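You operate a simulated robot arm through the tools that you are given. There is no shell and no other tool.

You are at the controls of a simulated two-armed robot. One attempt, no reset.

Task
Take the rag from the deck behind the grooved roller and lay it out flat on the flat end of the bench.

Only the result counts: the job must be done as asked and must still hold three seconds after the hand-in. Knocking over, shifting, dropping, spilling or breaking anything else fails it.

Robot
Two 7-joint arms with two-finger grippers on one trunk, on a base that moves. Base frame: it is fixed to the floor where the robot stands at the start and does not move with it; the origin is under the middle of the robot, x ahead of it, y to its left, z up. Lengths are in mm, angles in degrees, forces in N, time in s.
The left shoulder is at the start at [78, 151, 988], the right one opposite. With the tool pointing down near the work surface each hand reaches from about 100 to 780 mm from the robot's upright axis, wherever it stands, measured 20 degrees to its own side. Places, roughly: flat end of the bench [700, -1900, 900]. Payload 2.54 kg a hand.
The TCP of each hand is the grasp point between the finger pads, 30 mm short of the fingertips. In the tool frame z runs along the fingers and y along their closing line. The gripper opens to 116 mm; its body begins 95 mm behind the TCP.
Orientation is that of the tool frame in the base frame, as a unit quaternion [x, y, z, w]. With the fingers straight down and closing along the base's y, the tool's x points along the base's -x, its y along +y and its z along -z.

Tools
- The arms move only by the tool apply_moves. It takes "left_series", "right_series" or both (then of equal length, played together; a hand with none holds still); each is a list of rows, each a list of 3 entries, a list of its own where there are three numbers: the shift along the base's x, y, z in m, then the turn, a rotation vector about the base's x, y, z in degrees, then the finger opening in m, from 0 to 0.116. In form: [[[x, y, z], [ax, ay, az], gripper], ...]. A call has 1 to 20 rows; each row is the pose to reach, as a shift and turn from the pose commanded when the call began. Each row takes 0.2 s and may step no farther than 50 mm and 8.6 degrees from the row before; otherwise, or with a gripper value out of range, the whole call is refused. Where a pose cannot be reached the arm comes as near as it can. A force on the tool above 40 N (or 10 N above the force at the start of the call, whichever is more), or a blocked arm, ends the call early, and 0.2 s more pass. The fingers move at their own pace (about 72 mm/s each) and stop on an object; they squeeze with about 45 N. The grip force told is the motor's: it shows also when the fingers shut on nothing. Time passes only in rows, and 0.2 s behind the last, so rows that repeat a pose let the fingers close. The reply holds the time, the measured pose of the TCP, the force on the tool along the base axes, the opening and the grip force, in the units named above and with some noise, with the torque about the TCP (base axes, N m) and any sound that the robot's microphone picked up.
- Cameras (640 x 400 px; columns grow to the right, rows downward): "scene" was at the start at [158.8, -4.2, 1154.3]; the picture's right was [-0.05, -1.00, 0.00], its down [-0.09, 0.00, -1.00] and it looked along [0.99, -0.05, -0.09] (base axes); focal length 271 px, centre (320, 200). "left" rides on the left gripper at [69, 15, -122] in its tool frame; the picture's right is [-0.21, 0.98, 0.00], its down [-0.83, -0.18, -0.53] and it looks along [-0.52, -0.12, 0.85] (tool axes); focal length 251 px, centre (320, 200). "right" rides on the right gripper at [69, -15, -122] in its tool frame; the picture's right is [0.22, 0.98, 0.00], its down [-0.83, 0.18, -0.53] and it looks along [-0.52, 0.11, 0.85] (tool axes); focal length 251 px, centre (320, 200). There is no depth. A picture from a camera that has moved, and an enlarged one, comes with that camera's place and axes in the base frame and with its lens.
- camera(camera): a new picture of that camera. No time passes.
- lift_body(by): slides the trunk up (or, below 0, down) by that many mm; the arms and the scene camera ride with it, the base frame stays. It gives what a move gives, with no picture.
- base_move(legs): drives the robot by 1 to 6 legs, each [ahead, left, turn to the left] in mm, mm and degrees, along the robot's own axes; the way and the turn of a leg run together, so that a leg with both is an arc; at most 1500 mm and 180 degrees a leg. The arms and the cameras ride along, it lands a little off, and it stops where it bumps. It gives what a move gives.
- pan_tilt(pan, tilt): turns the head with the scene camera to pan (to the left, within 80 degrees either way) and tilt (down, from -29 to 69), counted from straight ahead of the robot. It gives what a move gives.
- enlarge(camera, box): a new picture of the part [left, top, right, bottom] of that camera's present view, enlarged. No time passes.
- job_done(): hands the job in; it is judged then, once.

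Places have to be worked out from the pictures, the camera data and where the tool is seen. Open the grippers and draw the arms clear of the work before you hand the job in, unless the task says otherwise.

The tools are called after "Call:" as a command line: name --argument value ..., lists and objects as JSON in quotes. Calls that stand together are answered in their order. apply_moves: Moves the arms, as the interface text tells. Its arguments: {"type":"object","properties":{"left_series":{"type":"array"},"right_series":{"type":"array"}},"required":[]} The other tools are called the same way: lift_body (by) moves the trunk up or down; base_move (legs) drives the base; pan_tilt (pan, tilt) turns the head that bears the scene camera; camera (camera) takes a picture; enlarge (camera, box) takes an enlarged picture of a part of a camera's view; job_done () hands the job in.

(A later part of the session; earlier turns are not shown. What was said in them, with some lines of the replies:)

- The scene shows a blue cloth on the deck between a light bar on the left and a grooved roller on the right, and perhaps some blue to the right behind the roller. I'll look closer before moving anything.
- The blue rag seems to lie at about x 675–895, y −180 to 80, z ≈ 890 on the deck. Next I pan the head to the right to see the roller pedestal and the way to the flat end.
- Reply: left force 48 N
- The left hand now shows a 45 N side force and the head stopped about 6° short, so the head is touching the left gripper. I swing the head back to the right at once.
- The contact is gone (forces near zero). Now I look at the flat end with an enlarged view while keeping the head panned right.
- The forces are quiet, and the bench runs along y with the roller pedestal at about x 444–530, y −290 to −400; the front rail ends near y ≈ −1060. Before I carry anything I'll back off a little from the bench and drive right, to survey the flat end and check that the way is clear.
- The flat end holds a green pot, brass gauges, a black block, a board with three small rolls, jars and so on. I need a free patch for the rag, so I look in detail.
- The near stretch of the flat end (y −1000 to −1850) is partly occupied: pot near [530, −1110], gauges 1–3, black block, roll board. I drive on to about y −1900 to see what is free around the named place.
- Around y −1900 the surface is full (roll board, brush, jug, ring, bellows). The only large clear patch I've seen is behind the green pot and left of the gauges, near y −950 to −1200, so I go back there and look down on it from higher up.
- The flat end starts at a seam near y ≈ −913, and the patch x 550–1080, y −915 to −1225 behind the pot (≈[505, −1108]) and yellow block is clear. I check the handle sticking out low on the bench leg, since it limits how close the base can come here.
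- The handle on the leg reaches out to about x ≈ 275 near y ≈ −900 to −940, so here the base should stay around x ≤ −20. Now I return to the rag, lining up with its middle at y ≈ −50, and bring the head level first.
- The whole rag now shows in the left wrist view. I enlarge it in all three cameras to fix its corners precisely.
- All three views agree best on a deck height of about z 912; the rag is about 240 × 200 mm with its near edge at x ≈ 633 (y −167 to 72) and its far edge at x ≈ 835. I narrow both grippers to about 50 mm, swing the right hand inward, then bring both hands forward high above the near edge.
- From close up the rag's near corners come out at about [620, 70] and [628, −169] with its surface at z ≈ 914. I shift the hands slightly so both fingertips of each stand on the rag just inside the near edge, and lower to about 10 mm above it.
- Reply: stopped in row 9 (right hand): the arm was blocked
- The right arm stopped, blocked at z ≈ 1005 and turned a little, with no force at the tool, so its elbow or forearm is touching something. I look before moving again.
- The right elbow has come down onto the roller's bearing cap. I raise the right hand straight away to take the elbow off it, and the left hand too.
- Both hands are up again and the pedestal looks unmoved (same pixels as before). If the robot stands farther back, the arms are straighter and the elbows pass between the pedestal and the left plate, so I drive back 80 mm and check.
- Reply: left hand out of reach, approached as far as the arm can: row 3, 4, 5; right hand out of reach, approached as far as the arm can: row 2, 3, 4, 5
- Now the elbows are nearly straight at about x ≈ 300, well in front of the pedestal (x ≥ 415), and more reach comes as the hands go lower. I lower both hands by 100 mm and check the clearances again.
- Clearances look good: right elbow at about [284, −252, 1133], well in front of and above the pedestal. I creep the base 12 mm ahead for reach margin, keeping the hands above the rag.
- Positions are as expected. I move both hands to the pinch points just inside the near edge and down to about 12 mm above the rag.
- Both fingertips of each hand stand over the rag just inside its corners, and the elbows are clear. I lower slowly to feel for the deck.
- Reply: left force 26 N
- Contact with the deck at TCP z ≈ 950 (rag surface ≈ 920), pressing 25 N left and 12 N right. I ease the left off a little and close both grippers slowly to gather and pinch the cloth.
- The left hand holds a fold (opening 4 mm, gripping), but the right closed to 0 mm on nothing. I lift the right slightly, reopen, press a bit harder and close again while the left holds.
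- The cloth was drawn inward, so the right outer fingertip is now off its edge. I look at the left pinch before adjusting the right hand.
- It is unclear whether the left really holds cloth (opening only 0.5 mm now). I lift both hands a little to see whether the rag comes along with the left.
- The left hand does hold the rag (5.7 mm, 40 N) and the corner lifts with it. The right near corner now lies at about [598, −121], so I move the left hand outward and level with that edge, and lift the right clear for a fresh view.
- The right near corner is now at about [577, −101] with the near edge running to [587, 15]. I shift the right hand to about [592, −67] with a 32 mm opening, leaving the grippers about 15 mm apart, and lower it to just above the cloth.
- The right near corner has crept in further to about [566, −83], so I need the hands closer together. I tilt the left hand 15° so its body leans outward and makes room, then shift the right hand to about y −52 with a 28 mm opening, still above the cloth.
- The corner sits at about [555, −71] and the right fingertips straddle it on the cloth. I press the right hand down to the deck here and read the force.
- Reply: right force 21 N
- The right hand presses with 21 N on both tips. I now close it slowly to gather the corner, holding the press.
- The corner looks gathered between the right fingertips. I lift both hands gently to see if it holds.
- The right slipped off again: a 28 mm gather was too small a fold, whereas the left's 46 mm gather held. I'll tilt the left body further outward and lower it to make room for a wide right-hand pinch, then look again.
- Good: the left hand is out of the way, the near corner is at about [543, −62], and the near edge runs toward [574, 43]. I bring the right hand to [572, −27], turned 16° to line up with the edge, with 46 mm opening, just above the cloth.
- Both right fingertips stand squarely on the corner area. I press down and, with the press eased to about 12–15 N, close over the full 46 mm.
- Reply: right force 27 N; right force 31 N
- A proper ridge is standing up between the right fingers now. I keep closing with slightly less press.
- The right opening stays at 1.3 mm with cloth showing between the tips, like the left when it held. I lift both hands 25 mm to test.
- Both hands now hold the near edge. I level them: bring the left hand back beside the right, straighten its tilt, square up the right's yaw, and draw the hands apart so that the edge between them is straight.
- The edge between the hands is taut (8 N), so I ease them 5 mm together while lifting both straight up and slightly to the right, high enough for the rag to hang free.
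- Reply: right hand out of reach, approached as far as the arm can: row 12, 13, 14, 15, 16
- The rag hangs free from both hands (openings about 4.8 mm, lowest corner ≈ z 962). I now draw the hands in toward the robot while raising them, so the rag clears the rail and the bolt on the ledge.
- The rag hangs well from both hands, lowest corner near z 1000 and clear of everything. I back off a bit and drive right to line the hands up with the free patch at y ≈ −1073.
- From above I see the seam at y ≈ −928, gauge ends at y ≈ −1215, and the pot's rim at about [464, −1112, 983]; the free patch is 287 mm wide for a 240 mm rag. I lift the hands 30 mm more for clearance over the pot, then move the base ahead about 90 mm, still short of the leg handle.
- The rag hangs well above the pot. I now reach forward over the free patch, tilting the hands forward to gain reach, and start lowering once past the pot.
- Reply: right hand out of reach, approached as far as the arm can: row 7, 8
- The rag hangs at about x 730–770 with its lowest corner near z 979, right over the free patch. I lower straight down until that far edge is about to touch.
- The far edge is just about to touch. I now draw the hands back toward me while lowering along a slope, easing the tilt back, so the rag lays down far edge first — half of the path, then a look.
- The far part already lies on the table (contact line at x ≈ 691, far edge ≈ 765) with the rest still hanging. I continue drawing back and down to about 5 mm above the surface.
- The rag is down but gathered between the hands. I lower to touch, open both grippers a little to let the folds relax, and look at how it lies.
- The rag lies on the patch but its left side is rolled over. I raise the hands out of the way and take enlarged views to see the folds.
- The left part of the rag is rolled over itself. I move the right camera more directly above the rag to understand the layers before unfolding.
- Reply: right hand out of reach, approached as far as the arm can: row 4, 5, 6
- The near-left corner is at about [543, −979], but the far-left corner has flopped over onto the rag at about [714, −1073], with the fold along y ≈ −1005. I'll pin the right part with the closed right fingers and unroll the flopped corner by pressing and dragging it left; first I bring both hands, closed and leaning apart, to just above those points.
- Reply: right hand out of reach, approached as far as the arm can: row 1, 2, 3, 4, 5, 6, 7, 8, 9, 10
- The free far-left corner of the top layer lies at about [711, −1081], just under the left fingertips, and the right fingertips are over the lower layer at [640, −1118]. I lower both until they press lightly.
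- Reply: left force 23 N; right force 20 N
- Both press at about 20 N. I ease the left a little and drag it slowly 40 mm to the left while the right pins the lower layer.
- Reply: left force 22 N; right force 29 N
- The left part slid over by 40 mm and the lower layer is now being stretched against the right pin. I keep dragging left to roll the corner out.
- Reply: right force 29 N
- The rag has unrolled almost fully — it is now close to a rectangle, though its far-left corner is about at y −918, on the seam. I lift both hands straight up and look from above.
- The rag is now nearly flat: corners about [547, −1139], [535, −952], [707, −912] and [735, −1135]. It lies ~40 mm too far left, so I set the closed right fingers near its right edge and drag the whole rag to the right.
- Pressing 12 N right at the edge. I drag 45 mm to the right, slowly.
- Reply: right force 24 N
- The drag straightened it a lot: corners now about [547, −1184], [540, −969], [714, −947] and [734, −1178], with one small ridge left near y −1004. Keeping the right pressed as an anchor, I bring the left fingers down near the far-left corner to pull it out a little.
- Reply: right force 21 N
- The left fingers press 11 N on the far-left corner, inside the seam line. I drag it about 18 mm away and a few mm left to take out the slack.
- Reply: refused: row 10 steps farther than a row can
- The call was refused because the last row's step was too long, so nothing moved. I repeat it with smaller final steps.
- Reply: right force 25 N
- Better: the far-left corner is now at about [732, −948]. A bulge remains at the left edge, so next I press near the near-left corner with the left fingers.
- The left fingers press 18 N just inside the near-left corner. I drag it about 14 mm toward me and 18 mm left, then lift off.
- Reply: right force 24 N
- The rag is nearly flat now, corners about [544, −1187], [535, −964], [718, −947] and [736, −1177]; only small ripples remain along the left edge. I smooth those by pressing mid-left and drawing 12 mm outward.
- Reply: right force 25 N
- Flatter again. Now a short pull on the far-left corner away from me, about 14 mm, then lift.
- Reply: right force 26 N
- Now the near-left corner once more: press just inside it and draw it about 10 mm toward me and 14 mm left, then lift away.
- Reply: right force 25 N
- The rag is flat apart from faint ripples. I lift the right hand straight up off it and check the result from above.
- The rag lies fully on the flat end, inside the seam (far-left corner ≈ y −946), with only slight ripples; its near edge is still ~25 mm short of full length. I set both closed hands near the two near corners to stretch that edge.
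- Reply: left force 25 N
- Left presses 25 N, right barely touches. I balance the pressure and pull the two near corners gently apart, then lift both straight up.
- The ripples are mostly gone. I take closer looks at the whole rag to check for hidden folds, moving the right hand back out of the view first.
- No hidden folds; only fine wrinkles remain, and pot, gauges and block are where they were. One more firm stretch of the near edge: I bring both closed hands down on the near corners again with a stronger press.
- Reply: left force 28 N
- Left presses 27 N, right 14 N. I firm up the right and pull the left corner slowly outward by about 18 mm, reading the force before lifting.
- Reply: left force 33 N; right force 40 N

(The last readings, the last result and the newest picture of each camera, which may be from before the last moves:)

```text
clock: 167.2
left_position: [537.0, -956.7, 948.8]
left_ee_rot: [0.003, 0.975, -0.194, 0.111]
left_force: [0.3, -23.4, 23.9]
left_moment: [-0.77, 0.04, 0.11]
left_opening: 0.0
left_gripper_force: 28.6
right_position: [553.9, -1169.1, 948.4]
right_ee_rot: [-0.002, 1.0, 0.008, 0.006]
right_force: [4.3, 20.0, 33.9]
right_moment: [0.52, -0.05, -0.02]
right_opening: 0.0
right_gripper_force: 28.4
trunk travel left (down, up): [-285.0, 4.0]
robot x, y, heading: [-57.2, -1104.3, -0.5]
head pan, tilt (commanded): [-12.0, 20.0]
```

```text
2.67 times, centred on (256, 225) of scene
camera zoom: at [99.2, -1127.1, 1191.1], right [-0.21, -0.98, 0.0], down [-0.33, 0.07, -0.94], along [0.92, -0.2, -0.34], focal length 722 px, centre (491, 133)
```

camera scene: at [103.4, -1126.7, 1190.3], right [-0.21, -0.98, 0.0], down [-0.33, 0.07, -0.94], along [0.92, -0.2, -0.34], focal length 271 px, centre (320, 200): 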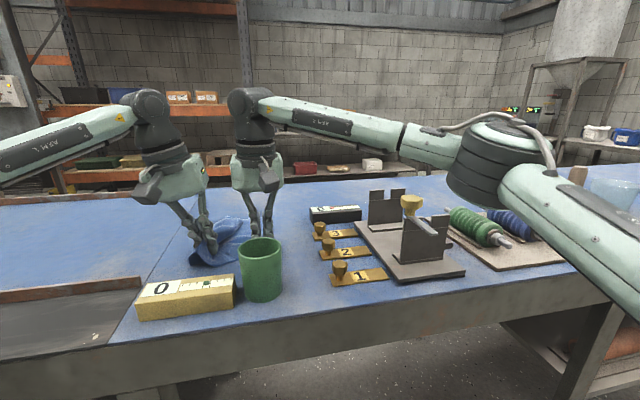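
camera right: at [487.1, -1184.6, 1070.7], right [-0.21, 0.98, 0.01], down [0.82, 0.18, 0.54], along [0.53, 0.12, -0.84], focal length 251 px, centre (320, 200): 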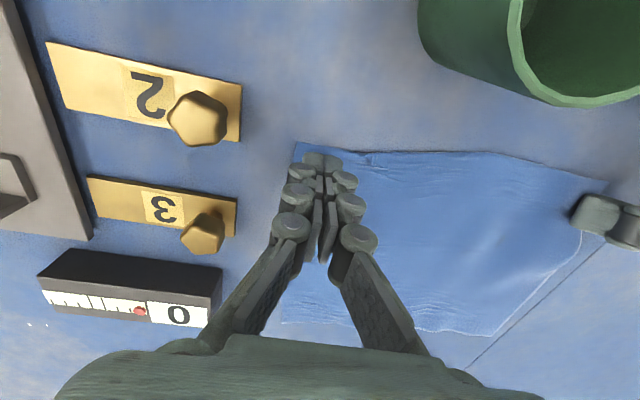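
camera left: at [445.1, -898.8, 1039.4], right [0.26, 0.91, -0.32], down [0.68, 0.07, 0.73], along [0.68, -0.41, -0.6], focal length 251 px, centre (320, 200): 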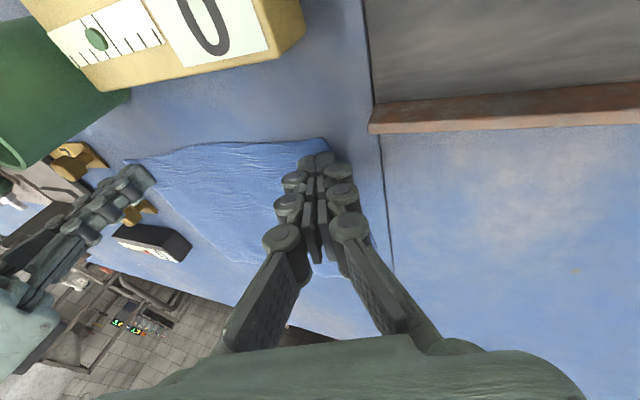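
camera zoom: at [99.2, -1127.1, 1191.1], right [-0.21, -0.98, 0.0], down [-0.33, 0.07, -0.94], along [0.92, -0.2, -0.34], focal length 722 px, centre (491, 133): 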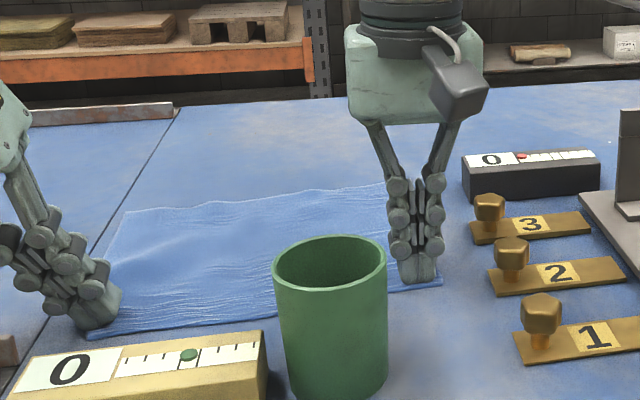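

The near edge is now truly taut (about 20 N between the hands), so it is as wide as it gets. I relax the pull and lift both hands straight up and away.

Call:
apply_moves --left_series '[[[0, -0.003, 0], [0, 0, 0], 0], [[0, -0.006, 0], [0, 0, 0], 0], [[0, -0.009, 0.001], [0, 0, 0], 0], [[0, -0.009, 0.004], [0, 0, 0], 0], [[0, -0.009, 0.008], [0, 0, 0], 0], [[0, -0.009, 0.015], [0, 0, 0], 0], [[0, -0.009, 0.03], [0, 0, 0], 0], [[0, 0, 0.055], [0, 0, 0], 0], [[0, 0.02, 0.08], [0, 0, 0], 0], [[0, 0.04, 0.105], [0, 0, 0], 0], [[0, 0.06, 0.13], [0, 0, 0], 0], [[0, 0.07, 0.16], [0, 0, 0], 0]]' --right_series '[[[0, 0.001, 0], [0, 0, 0], 0], [[0, 0.002, 0], [0, 0, 0], 0], [[0, 0.003, 0.001], [0, 0, 0], 0], [[0, 0.003, 0.005], [0, 0, 0], 0], [[0, 0.003, 0.01], [0, 0, 0], 0], [[0, 0.003, 0.018], [0, 0, 0], 0], [[0, 0.003, 0.04], [0, 0, 0], 0], [[0, 0.003, 0.07], [0, 0, 0], 0], [[0, 0.003, 0.1], [0, 0, 0], 0], [[0, 0.003, 0.13], [0, 0, 0], 0], [[0, 0.003, 0.16], [0, 0, 0], 0], [[0, 0.003, 0.19], [0, 0, 0], 0]]'

Call:
camera --camera "left"

Call:
camera --camera "right"

Call:
enlarge --camera "scene" --box '[160, 150, 352, 300]'

```text
clock: 169.8
left_position: [539.1, -883.2, 1106.6]
left_ee_rot: [0.0, 0.976, -0.191, 0.106]
left_force: [1.4, 0.6, -0.8]
left_moment: [0.03, -0.04, 0.0]
left_opening: 0.0
left_gripper_force: 28.8
right_position: [557.1, -1168.7, 1132.9]
right_ee_rot: [0.0, 1.0, 0.003, 0.0]
right_force: [-0.2, 0.0, -0.2]
right_moment: [-0.02, -0.02, -0.01]
right_opening: 0.2
right_gripper_force: 28.9
trunk travel left (down, up): [-285.0, 4.0]
robot x, y, heading: [-55.7, -1106.7, 0.0]
head pan, tilt (commanded): [-12.0, 20.0]
```

```text
taken
camera left: at [447.7, -827.0, 1197.1], right [0.25, 0.91, -0.32], down [0.69, 0.06, 0.72], along [0.68, -0.4, -0.61], focal length 251 px, centre (320, 200)
```

left: 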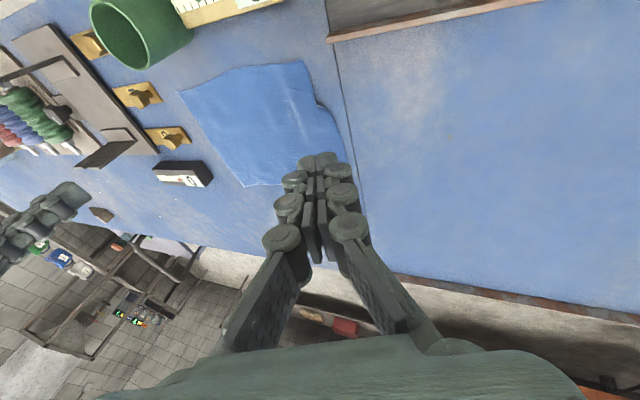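

```text
taken
camera right: at [488.6, -1186.1, 1255.4], right [-0.21, 0.98, 0.01], down [0.83, 0.18, 0.54], along [0.52, 0.12, -0.84], focal length 251 px, centre (320, 200)
```

right: 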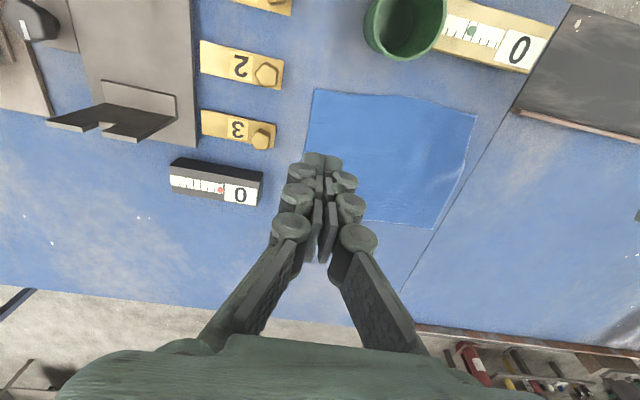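

```text
2.67 times, centred on (256, 225) of scene
camera zoom: at [103.2, -1126.6, 1190.3], right [-0.21, -0.98, 0.0], down [-0.33, 0.07, -0.94], along [0.92, -0.2, -0.34], focal length 722 px, centre (491, 133)
```

zoom: 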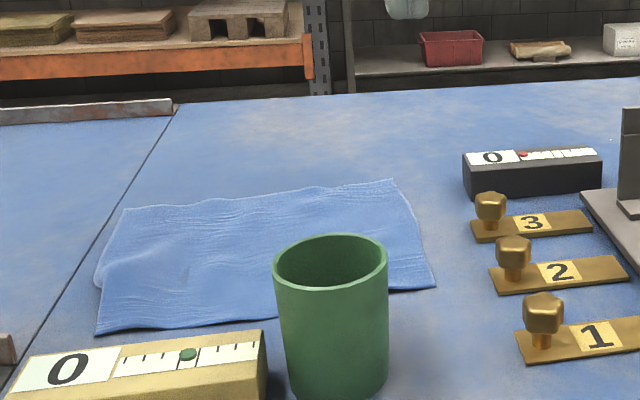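

The rag now lies flat and square on the flat end, fully inside the seam and clear of the pot, block and gauges, none of which has moved. I raise the hands, draw them back and open the grippers.

Call:
apply_moves --left_series '[[[0, 0, 0.02], [0, 0, 0], 0], [[-0.01, 0, 0.04], [0, 0, 0], 0], [[-0.03, 0, 0.06], [2, 2, 0], 0.03], [[-0.06, 0, 0.07], [4, 4, 0], 0.06], [[-0.09, 0, 0.07], [8, 6, 0], 0.09], [[-0.12, 0, 0.07], [12, 8, 0], 0.11], [[-0.15, 0, 0.07], [16, 10, 0], 0.11], [[-0.18, 0, 0.07], [20, 12, 0], 0.11]]' --right_series '[[[0, 0, 0.02], [0, 0, 0], 0], [[-0.01, 0, 0.04], [0, 0, 0], 0], [[-0.03, 0, 0.05], [0, 0, 0], 0.03], [[-0.06, 0, 0.05], [0, 0, 0], 0.06], [[-0.09, 0, 0.05], [0, 0, 0], 0.09], [[-0.12, 0, 0.05], [0, 0, 0], 0.11], [[-0.15, 0, 0.05], [0, 0, 0], 0.11], [[-0.18, 0, 0.05], [0, 0, 0], 0.11]]'

Call:
base_move --legs '[[-150, 0, 0]]'

Call:
camera --camera "scene"

Call:
camera --camera "right"

Call:
enlarge --camera "scene" --box '[180, 150, 372, 290]'

```text
clock: 171.7
left_position: [359.2, -884.4, 1175.2]
left_ee_rot: [-0.001, 1.0, -0.017, 0.003]
left_force: [0.5, -0.7, 0.3]
left_moment: [0.01, 0.0, -0.01]
left_opening: 110.0
left_gripper_force: 0.0
right_position: [374.8, -1170.7, 1182.8]
right_ee_rot: [0.002, 1.0, 0.004, 0.001]
right_force: [-0.4, 0.4, -0.3]
right_moment: [0.04, -0.03, 0.0]
right_opening: 110.3
right_gripper_force: 0.1
trunk travel left (down, up): [-285.0, 4.0]
robot x, y, heading: [-56.3, -1109.1, 0.1]
head pan, tilt (commanded): [-12.0, 20.0]
```

```text
clock: 173.0
left_position: [210.5, -884.2, 1174.6]
left_ee_rot: [0.0, 1.0, -0.019, 0.002]
left_force: [-0.6, 0.4, 1.4]
left_moment: [0.04, -0.01, -0.04]
left_opening: 109.9
left_gripper_force: 0.0
right_position: [226.8, -1169.9, 1181.7]
right_ee_rot: [0.001, 1.0, 0.004, 0.001]
right_force: [-0.1, 1.0, 0.6]
right_moment: [0.02, -0.04, -0.03]
right_opening: 110.2
right_gripper_force: 0.1
trunk travel left (down, up): [-285.0, 4.0]
robot x, y, heading: [-201.5, -1109.6, -0.1]
head pan, tilt (commanded): [-12.0, 20.0]
```

```text
taken
camera scene: at [-46.3, -1126.6, 1190.4], right [-0.21, -0.98, 0.0], down [-0.33, 0.07, -0.94], along [0.92, -0.2, -0.34], focal length 271 px, centre (320, 200)
```

scene: 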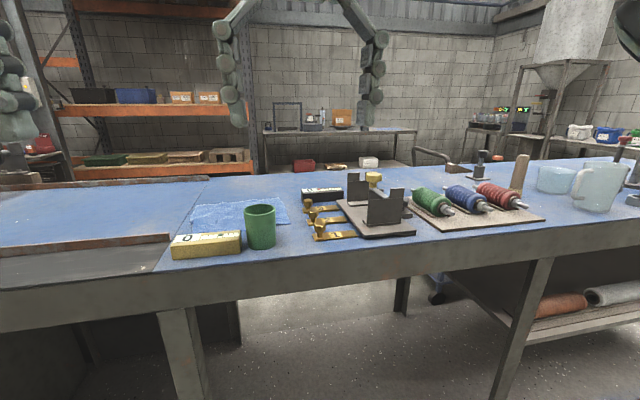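

```text
taken
camera right: at [158.4, -1186.5, 1304.7], right [-0.21, 0.98, 0.01], down [0.83, 0.18, 0.54], along [0.52, 0.12, -0.84], focal length 251 px, centre (320, 200)
```

right: 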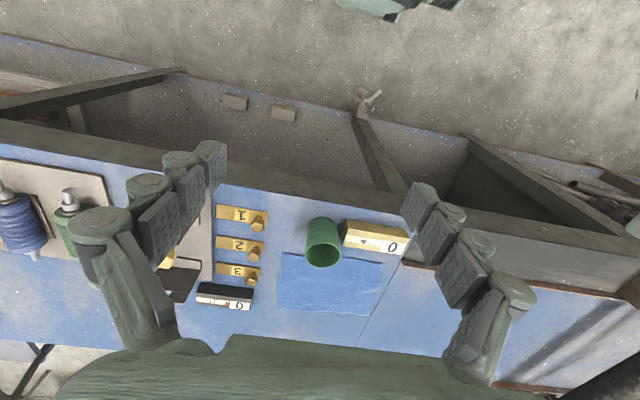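

```text
2.86 times, centred on (276, 220) of scene
camera zoom: at [-46.3, -1126.6, 1190.4], right [-0.21, -0.98, 0.0], down [-0.33, 0.07, -0.94], along [0.92, -0.2, -0.34], focal length 774 px, centre (446, 143)
```

zoom: 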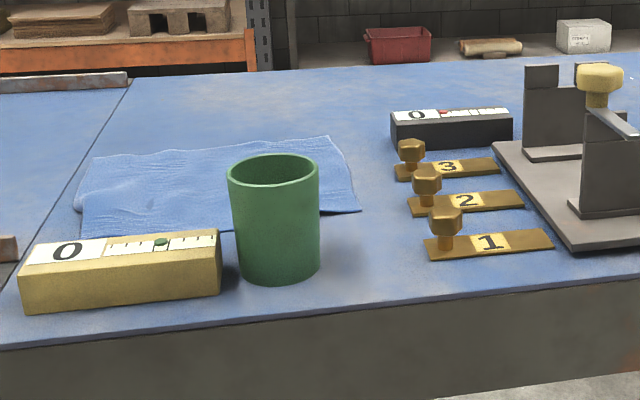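

The hands are open and clear, and the rag lies flat behind the pot and ruler block, inside the seam. One last enlarged look from the wrist cameras before handing in.

Call:
enlarge --camera "right" --box '[200, 200, 440, 350]'

Call:
enlarge --camera "left" --box '[160, 180, 440, 355]'

```text
2.67 times, centred on (320, 275) of right
camera zoom: at [158.4, -1186.5, 1304.7], right [-0.21, 0.98, 0.01], down [0.83, 0.18, 0.54], along [0.52, 0.12, -0.84], focal length 670 px, centre (320, 0)
```

zoom: 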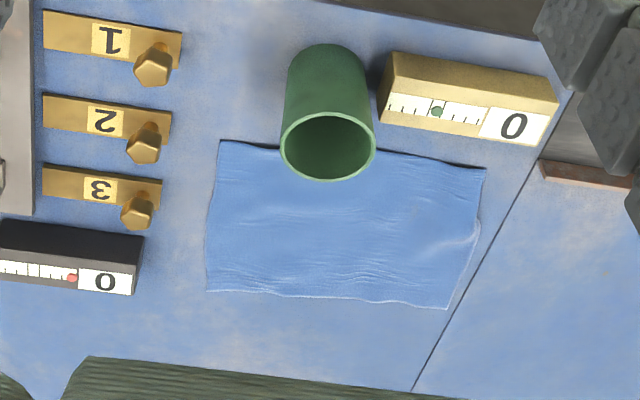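

```text
2.29 times, centred on (300, 268) of left
camera zoom: at [141.3, -864.1, 1295.9], right [0.21, 0.98, -0.03], down [0.82, -0.16, 0.54], along [0.53, -0.14, -0.84], focal length 575 px, centre (366, 46)
```

zoom: 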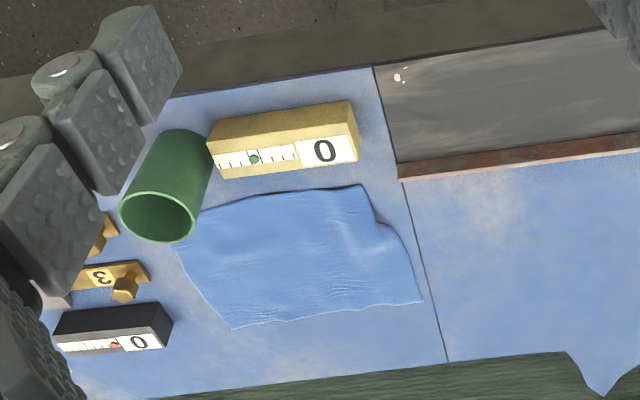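

The rag is flat with only a faint ripple at its left edge, touching nothing else; everything else stands where it was, and both hands are open and well clear. I hand the job in.

Call:
job_done

```text
The job is handed in.
```

I moved the rag from the deck to the flat end of the bench and laid it out flat, and I've handed the job in. No result came back with the hand-in.

- **Where it lies:** the rag is at about x 525–735, y −1190 to −945, behind the green pot and the yellow ruler block. It is about 20 mm inside the seam where the flat end begins. This patch is near the left end of the flat end, because the area around y −1900 was full of other items.
- **How flat it is:** I saw no folds in the last pictures, only fine wrinkles and a small ripple at the left edge. Its near edge measured about 215–220 mm, against about 240 mm when it lay on the deck. A firm pull drew it taut, so I left it there.
- **Contact with the bench:** during the first pick-up attempt the right elbow came down on the roller's bearing cap and stopped the arm. I backed off at once, and the pedestal looked unmoved in the pictures taken before and after.
- **Contact with the robot itself:** early on, the head also pressed briefly against the left gripper.
- **Everything else:** the pot, gauges, ruler block and other items showed no shift in the final pictures. Both grippers are open and well back from the bench.
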